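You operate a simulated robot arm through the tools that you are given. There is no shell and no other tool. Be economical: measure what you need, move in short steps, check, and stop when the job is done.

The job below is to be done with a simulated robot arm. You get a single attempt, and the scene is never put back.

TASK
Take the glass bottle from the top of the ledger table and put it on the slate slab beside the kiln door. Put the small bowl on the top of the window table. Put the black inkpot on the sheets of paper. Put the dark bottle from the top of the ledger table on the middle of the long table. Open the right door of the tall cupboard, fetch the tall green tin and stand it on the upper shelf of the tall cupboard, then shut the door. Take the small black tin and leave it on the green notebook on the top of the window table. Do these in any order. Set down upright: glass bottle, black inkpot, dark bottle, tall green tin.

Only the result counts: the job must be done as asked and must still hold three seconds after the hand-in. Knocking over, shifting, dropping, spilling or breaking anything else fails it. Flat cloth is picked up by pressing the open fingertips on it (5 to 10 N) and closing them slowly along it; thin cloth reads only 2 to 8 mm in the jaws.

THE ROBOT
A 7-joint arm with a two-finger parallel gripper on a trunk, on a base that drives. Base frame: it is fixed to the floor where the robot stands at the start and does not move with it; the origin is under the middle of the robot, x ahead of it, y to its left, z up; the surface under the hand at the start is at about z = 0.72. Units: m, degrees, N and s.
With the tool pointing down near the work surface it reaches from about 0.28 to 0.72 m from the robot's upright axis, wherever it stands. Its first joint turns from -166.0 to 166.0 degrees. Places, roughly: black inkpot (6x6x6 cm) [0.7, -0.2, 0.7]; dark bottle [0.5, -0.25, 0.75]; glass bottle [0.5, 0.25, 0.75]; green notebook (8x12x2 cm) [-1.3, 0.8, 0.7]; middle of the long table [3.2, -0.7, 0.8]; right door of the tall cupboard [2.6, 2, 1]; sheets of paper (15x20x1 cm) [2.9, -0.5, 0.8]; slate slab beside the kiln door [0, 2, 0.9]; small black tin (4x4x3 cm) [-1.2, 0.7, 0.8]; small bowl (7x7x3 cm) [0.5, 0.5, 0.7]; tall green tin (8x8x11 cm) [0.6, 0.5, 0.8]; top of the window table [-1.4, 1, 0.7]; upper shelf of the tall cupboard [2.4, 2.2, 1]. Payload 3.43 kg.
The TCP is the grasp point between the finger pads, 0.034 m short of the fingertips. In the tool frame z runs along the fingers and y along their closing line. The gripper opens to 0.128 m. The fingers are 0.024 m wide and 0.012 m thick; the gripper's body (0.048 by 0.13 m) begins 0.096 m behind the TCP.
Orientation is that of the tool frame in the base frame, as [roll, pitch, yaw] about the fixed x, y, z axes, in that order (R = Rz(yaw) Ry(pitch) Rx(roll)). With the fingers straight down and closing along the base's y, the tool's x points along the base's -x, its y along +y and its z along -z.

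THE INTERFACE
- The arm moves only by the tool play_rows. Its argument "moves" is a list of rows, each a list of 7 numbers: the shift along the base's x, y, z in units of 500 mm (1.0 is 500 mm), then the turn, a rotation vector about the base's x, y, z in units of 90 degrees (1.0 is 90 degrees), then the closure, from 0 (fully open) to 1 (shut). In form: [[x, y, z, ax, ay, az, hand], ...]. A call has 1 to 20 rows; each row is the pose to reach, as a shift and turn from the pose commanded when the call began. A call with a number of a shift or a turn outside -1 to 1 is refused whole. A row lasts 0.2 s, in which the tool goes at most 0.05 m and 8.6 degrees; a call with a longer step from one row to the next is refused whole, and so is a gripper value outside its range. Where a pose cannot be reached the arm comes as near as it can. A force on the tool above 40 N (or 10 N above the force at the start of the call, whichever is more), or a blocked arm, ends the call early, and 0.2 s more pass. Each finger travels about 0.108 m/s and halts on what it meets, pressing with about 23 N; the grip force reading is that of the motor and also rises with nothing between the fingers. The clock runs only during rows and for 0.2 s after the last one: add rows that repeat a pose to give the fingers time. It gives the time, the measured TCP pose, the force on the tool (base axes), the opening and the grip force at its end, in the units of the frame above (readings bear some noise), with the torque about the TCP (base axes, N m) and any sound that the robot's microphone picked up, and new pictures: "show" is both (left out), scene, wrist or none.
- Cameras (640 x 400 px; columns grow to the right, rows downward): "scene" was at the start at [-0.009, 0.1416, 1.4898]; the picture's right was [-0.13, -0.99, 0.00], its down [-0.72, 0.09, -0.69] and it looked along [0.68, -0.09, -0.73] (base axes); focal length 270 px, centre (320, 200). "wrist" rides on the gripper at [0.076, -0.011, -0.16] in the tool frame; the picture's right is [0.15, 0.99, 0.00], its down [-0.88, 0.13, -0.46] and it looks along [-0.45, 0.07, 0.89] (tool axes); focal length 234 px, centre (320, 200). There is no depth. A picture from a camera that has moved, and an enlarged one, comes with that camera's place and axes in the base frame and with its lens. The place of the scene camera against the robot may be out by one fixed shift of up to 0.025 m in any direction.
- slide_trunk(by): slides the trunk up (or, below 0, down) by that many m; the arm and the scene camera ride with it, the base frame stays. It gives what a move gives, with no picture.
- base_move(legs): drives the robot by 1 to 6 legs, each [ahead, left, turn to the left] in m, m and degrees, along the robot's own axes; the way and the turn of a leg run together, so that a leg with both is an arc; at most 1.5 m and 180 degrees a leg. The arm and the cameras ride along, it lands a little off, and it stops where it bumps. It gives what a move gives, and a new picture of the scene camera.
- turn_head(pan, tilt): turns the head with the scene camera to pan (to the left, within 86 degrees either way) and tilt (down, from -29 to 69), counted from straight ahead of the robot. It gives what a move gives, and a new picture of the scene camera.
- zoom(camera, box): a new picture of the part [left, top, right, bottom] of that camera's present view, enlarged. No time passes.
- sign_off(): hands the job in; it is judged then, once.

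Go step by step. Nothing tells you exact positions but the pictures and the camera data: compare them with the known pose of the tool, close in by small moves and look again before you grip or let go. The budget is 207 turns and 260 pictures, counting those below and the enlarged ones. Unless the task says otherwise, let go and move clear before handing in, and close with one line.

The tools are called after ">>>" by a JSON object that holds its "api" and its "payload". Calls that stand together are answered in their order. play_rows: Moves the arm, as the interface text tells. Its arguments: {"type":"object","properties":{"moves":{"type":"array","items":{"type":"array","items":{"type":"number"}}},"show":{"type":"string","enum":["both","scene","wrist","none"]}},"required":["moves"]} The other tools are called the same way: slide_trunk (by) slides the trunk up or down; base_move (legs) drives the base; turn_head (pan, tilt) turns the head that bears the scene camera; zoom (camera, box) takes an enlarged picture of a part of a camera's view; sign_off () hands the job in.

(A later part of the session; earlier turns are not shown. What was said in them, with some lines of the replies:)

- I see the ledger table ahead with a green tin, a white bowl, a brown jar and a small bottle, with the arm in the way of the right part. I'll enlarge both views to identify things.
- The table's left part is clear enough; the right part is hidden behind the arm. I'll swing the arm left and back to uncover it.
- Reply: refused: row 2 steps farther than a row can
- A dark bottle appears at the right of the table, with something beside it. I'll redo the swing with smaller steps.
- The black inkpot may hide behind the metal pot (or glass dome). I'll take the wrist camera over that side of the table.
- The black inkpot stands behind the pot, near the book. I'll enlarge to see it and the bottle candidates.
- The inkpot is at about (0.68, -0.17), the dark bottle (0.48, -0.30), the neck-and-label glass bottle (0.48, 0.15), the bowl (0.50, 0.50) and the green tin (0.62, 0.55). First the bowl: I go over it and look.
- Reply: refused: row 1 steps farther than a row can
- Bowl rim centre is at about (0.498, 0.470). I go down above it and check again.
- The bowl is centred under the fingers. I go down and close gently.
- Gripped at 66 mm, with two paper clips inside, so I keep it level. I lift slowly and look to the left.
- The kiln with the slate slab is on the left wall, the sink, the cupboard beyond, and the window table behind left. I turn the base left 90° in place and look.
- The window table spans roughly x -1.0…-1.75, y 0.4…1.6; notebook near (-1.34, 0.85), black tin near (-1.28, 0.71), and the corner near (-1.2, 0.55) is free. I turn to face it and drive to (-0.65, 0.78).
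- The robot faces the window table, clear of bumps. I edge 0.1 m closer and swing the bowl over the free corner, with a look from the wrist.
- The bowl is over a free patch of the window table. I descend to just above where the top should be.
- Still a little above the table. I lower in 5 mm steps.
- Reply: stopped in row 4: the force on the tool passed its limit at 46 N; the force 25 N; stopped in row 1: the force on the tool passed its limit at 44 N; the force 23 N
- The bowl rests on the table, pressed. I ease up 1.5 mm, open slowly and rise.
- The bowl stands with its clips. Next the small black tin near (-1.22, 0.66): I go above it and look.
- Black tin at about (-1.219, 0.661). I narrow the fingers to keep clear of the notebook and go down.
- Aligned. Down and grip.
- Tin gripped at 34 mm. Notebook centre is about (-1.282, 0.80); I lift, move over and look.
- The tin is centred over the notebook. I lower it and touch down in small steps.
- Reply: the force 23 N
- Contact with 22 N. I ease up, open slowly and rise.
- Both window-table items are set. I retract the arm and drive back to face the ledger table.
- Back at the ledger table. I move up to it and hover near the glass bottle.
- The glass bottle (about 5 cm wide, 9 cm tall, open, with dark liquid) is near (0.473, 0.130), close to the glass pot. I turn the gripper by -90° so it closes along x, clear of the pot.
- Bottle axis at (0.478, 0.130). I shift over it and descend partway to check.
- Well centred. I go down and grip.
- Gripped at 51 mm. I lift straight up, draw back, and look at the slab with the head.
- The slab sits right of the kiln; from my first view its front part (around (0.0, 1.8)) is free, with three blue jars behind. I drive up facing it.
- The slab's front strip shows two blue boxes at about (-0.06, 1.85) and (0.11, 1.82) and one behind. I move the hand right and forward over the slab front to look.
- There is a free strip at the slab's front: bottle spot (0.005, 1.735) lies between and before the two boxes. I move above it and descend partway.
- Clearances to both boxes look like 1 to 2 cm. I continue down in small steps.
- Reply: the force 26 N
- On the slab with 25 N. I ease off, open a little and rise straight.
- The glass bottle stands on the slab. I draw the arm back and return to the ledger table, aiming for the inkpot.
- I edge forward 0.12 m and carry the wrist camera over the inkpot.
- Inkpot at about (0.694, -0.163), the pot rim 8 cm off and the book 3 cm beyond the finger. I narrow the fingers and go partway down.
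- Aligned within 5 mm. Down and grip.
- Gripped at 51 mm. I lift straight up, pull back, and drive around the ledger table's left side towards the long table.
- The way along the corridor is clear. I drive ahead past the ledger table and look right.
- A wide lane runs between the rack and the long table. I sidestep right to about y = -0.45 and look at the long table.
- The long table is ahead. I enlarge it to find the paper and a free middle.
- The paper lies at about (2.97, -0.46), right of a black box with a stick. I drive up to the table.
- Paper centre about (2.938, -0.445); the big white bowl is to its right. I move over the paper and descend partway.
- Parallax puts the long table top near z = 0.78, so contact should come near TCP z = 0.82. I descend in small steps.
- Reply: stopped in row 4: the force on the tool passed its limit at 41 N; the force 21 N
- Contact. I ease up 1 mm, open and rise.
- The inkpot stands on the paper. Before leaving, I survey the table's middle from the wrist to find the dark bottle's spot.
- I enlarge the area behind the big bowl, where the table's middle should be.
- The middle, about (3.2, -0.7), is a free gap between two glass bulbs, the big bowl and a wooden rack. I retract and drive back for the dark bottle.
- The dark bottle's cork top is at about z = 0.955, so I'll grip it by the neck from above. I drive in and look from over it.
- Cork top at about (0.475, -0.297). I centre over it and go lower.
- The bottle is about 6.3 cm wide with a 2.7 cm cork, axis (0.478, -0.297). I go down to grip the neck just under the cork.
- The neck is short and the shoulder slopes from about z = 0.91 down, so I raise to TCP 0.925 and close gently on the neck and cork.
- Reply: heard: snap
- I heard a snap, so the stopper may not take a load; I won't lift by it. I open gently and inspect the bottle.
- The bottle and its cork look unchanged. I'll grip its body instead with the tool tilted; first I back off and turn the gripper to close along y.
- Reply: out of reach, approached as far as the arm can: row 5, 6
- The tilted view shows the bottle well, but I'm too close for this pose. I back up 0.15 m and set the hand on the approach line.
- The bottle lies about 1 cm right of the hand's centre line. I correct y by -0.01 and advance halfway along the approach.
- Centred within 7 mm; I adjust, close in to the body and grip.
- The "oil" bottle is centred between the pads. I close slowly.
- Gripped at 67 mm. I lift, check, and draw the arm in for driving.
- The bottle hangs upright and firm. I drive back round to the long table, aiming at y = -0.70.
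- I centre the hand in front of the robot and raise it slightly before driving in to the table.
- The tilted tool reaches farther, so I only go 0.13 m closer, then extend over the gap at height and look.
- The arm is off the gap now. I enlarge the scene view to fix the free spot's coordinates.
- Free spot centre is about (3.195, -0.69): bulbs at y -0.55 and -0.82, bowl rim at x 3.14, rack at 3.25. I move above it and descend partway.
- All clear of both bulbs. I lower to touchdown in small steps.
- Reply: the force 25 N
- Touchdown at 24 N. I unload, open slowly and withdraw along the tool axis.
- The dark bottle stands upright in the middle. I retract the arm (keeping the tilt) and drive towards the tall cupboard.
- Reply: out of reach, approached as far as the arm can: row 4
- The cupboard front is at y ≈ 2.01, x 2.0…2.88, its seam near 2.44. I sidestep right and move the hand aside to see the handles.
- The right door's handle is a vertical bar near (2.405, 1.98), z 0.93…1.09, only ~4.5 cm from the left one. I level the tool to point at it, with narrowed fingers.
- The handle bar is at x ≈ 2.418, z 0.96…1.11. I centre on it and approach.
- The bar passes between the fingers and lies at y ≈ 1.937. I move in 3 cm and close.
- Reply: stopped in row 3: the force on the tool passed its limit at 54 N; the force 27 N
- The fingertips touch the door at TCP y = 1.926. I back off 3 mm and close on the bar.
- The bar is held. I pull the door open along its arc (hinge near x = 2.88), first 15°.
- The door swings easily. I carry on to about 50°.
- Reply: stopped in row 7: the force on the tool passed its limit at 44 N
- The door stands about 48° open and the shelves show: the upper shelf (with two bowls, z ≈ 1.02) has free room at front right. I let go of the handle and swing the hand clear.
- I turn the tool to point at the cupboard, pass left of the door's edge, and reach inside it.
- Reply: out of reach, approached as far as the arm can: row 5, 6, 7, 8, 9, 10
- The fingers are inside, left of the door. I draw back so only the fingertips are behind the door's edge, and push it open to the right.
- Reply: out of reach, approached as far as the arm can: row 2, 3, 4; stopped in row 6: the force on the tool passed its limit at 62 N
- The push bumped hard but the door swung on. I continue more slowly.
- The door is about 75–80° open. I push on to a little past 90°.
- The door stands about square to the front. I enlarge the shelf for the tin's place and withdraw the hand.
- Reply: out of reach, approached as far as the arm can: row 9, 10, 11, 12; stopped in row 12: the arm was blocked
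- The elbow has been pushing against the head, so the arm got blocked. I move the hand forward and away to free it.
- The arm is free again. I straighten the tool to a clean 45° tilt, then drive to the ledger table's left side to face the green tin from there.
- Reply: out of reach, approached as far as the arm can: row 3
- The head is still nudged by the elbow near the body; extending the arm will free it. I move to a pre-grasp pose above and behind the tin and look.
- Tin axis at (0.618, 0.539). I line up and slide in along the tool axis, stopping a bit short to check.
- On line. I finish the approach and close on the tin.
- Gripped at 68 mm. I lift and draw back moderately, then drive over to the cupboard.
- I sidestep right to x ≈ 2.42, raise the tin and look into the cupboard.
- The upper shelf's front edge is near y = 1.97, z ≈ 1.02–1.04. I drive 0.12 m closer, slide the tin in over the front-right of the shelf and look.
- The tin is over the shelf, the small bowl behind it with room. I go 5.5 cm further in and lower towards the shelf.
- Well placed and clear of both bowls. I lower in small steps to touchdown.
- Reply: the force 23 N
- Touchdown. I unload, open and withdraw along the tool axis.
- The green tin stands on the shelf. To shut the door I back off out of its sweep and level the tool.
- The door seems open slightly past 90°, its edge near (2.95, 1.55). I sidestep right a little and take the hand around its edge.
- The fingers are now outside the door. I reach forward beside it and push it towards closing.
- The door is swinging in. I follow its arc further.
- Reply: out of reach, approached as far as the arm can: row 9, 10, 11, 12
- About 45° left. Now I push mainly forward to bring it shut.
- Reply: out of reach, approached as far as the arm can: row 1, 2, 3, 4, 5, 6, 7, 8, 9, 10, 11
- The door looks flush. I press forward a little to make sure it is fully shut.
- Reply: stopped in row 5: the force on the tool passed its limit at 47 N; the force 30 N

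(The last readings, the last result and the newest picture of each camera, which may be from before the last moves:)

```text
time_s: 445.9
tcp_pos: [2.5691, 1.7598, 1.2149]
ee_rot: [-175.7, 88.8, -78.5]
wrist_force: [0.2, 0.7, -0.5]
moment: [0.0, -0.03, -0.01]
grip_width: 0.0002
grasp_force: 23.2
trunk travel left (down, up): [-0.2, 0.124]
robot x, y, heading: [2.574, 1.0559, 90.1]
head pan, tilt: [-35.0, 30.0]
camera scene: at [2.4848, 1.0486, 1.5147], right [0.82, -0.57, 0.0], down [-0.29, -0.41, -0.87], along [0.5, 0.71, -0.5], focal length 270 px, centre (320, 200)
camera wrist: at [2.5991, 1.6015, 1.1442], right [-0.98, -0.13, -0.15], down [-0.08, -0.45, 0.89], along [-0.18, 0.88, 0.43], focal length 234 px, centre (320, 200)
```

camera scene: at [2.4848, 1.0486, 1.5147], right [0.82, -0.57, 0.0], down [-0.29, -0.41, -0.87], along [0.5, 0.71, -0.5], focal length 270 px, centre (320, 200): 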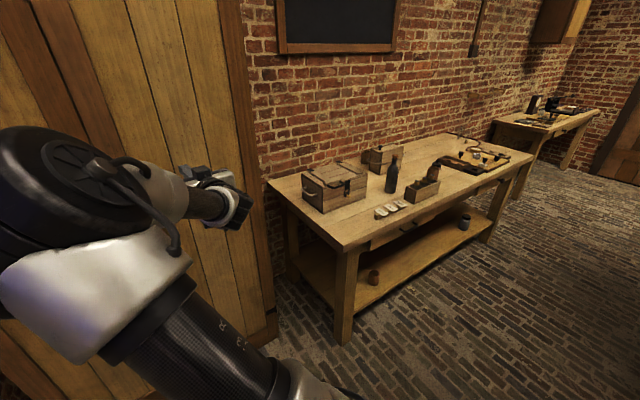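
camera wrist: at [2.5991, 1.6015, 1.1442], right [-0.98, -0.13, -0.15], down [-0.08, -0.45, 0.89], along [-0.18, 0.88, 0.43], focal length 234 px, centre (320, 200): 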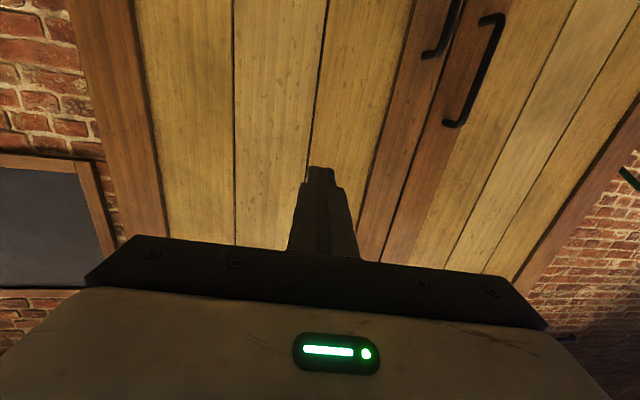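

The door is pressed shut. I back off a little and take a last look at the cupboard.

>>> {"api": "base_move", "payload": {"legs": [[-0.4, 0.3, 0]]}}

>>> {"api": "turn_head", "payload": {"pan": -15, "tilt": 20}}

>>> {"api": "base_move", "payload": {"legs": [[0, 0, -80]]}}

>>> {"api": "turn_head", "payload": {"pan": -45, "tilt": 30}}

```text
time_s: 449.4
tcp_pos: [2.2683, 1.3593, 1.2151]
ee_rot: [-174.7, 88.7, -77.6]
wrist_force: [0.4, 0.1, -0.4]
moment: [-0.02, -0.01, 0.01]
grip_width: 0.0002
grasp_force: 23.2
trunk travel left (down, up): [-0.2, 0.124]
robot x, y, heading: [2.2689, 0.6496, 90.4]
head pan, tilt: [-35.0, 30.0]
camera scene: at [2.1841, 0.6468, 1.5147], right [0.82, -0.57, 0.0], down [-0.29, -0.41, -0.87], along [0.5, 0.71, -0.5], focal length 270 px, centre (320, 200)
```

scene: 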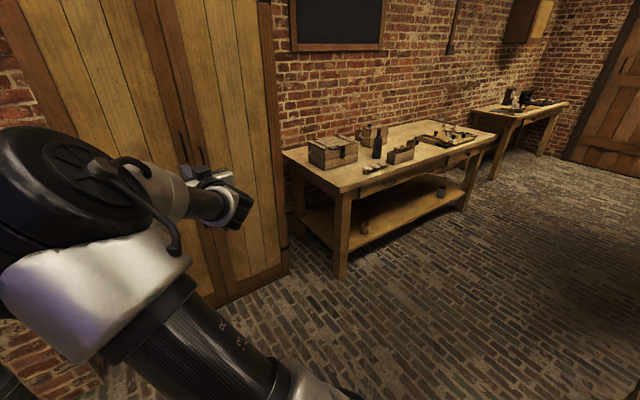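

```text
time_s: 450.2
tcp_pos: [2.2689, 1.3599, 1.2157]
ee_rot: [-174.5, 88.8, -77.5]
wrist_force: [0.3, 0.1, -0.8]
moment: [0.01, 0.0, -0.02]
grip_width: 0.0
grasp_force: 22.9
trunk travel left (down, up): [-0.2, 0.124]
robot x, y, heading: [2.2696, 0.6519, 90.0]
head pan, tilt: [-15.0, 20.0]
camera scene: at [2.1564, 0.6626, 1.5307], right [0.97, -0.26, 0.0], down [-0.09, -0.33, -0.94], along [0.24, 0.91, -0.34], focal length 270 px, centre (320, 200)
```

scene: 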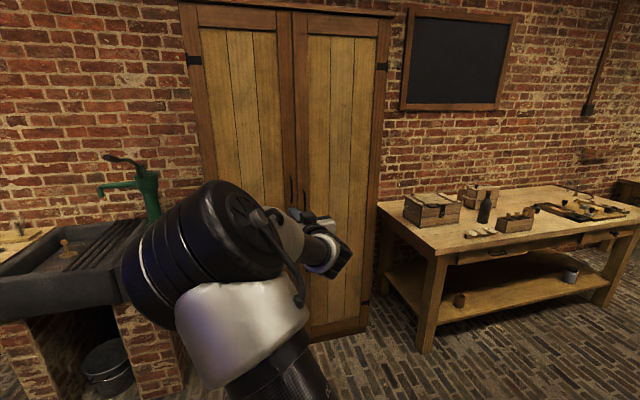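

```text
time_s: 454.1
tcp_pos: [2.9685, 0.7682, 1.2156]
ee_rot: [-174.5, 88.8, -158.3]
wrist_force: [0.2, 0.0, 0.5]
moment: [-0.02, 0.01, -0.02]
grip_width: 0.0
grasp_force: 23.0
trunk travel left (down, up): [-0.2, 0.124]
robot x, y, heading: [2.2693, 0.6494, 9.5]
head pan, tilt: [-15.0, 20.0]
camera scene: at [2.2532, 0.7772, 1.5307], right [-0.1, -1.0, 0.0], down [-0.34, 0.03, -0.94], along [0.94, -0.09, -0.34], focal length 270 px, centre (320, 200)
```

scene: 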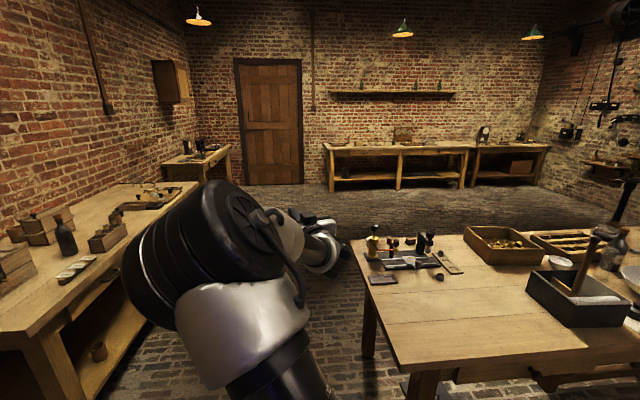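

```text
time_s: 455.1
tcp_pos: [2.968, 0.7677, 1.2146]
ee_rot: [-174.6, 88.7, -158.1]
wrist_force: [-0.2, -0.4, -0.5]
moment: [-0.01, -0.02, -0.05]
grip_width: 0.0
grasp_force: 23.1
trunk travel left (down, up): [-0.2, 0.124]
robot x, y, heading: [2.2696, 0.6501, 9.4]
head pan, tilt: [-45.0, 30.0]
camera scene: at [2.2341, 0.7337, 1.5147], right [-0.58, -0.81, 0.0], down [-0.41, 0.29, -0.87], along [0.7, -0.5, -0.5], focal length 270 px, centre (320, 200)
```

scene: 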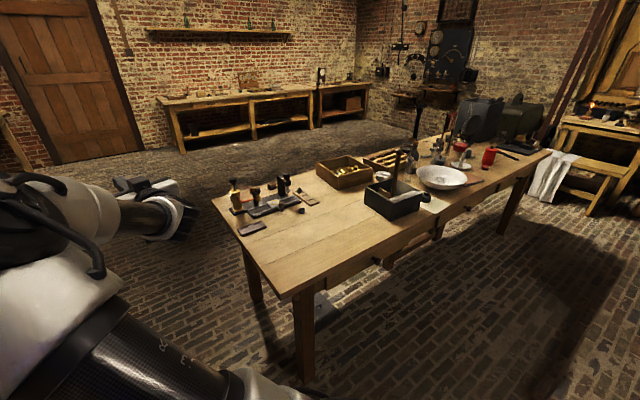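

Both doors are flush. I enlarge the long table to confirm the bottle and inkpot.

>>> {"api": "zoom", "payload": {"camera": "scene", "box": [340, 120, 540, 230]}}

```text
3.20 times, centred on (440, 175) of scene
camera zoom: at [2.2341, 0.7337, 1.5147], right [-0.58, -0.81, 0.0], down [-0.41, 0.29, -0.87], along [0.7, -0.5, -0.5], focal length 865 px, centre (-64, 280)
```

zoom: 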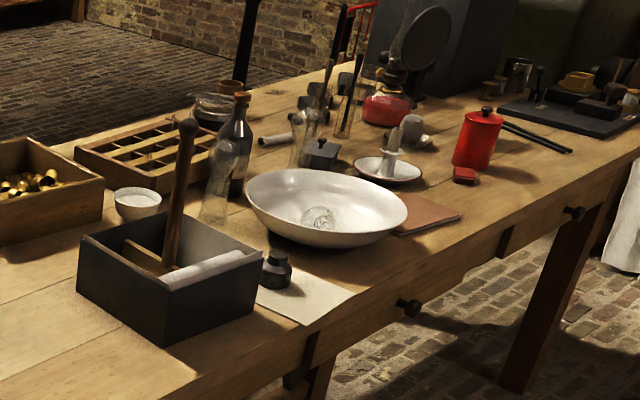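

The dark bottle with its cork and the inkpot on its paper both stand upright, and everything else is in place. I hand in.

>>> {"api": "sign_off", "payload": {}}

```text
The job is handed in.
```

I did all six parts and handed the job in. One doubt: the dark bottle gave a snap when I first closed the fingers on its neck and cork. It looked unchanged and still had its cork, so I carried it by the body instead.
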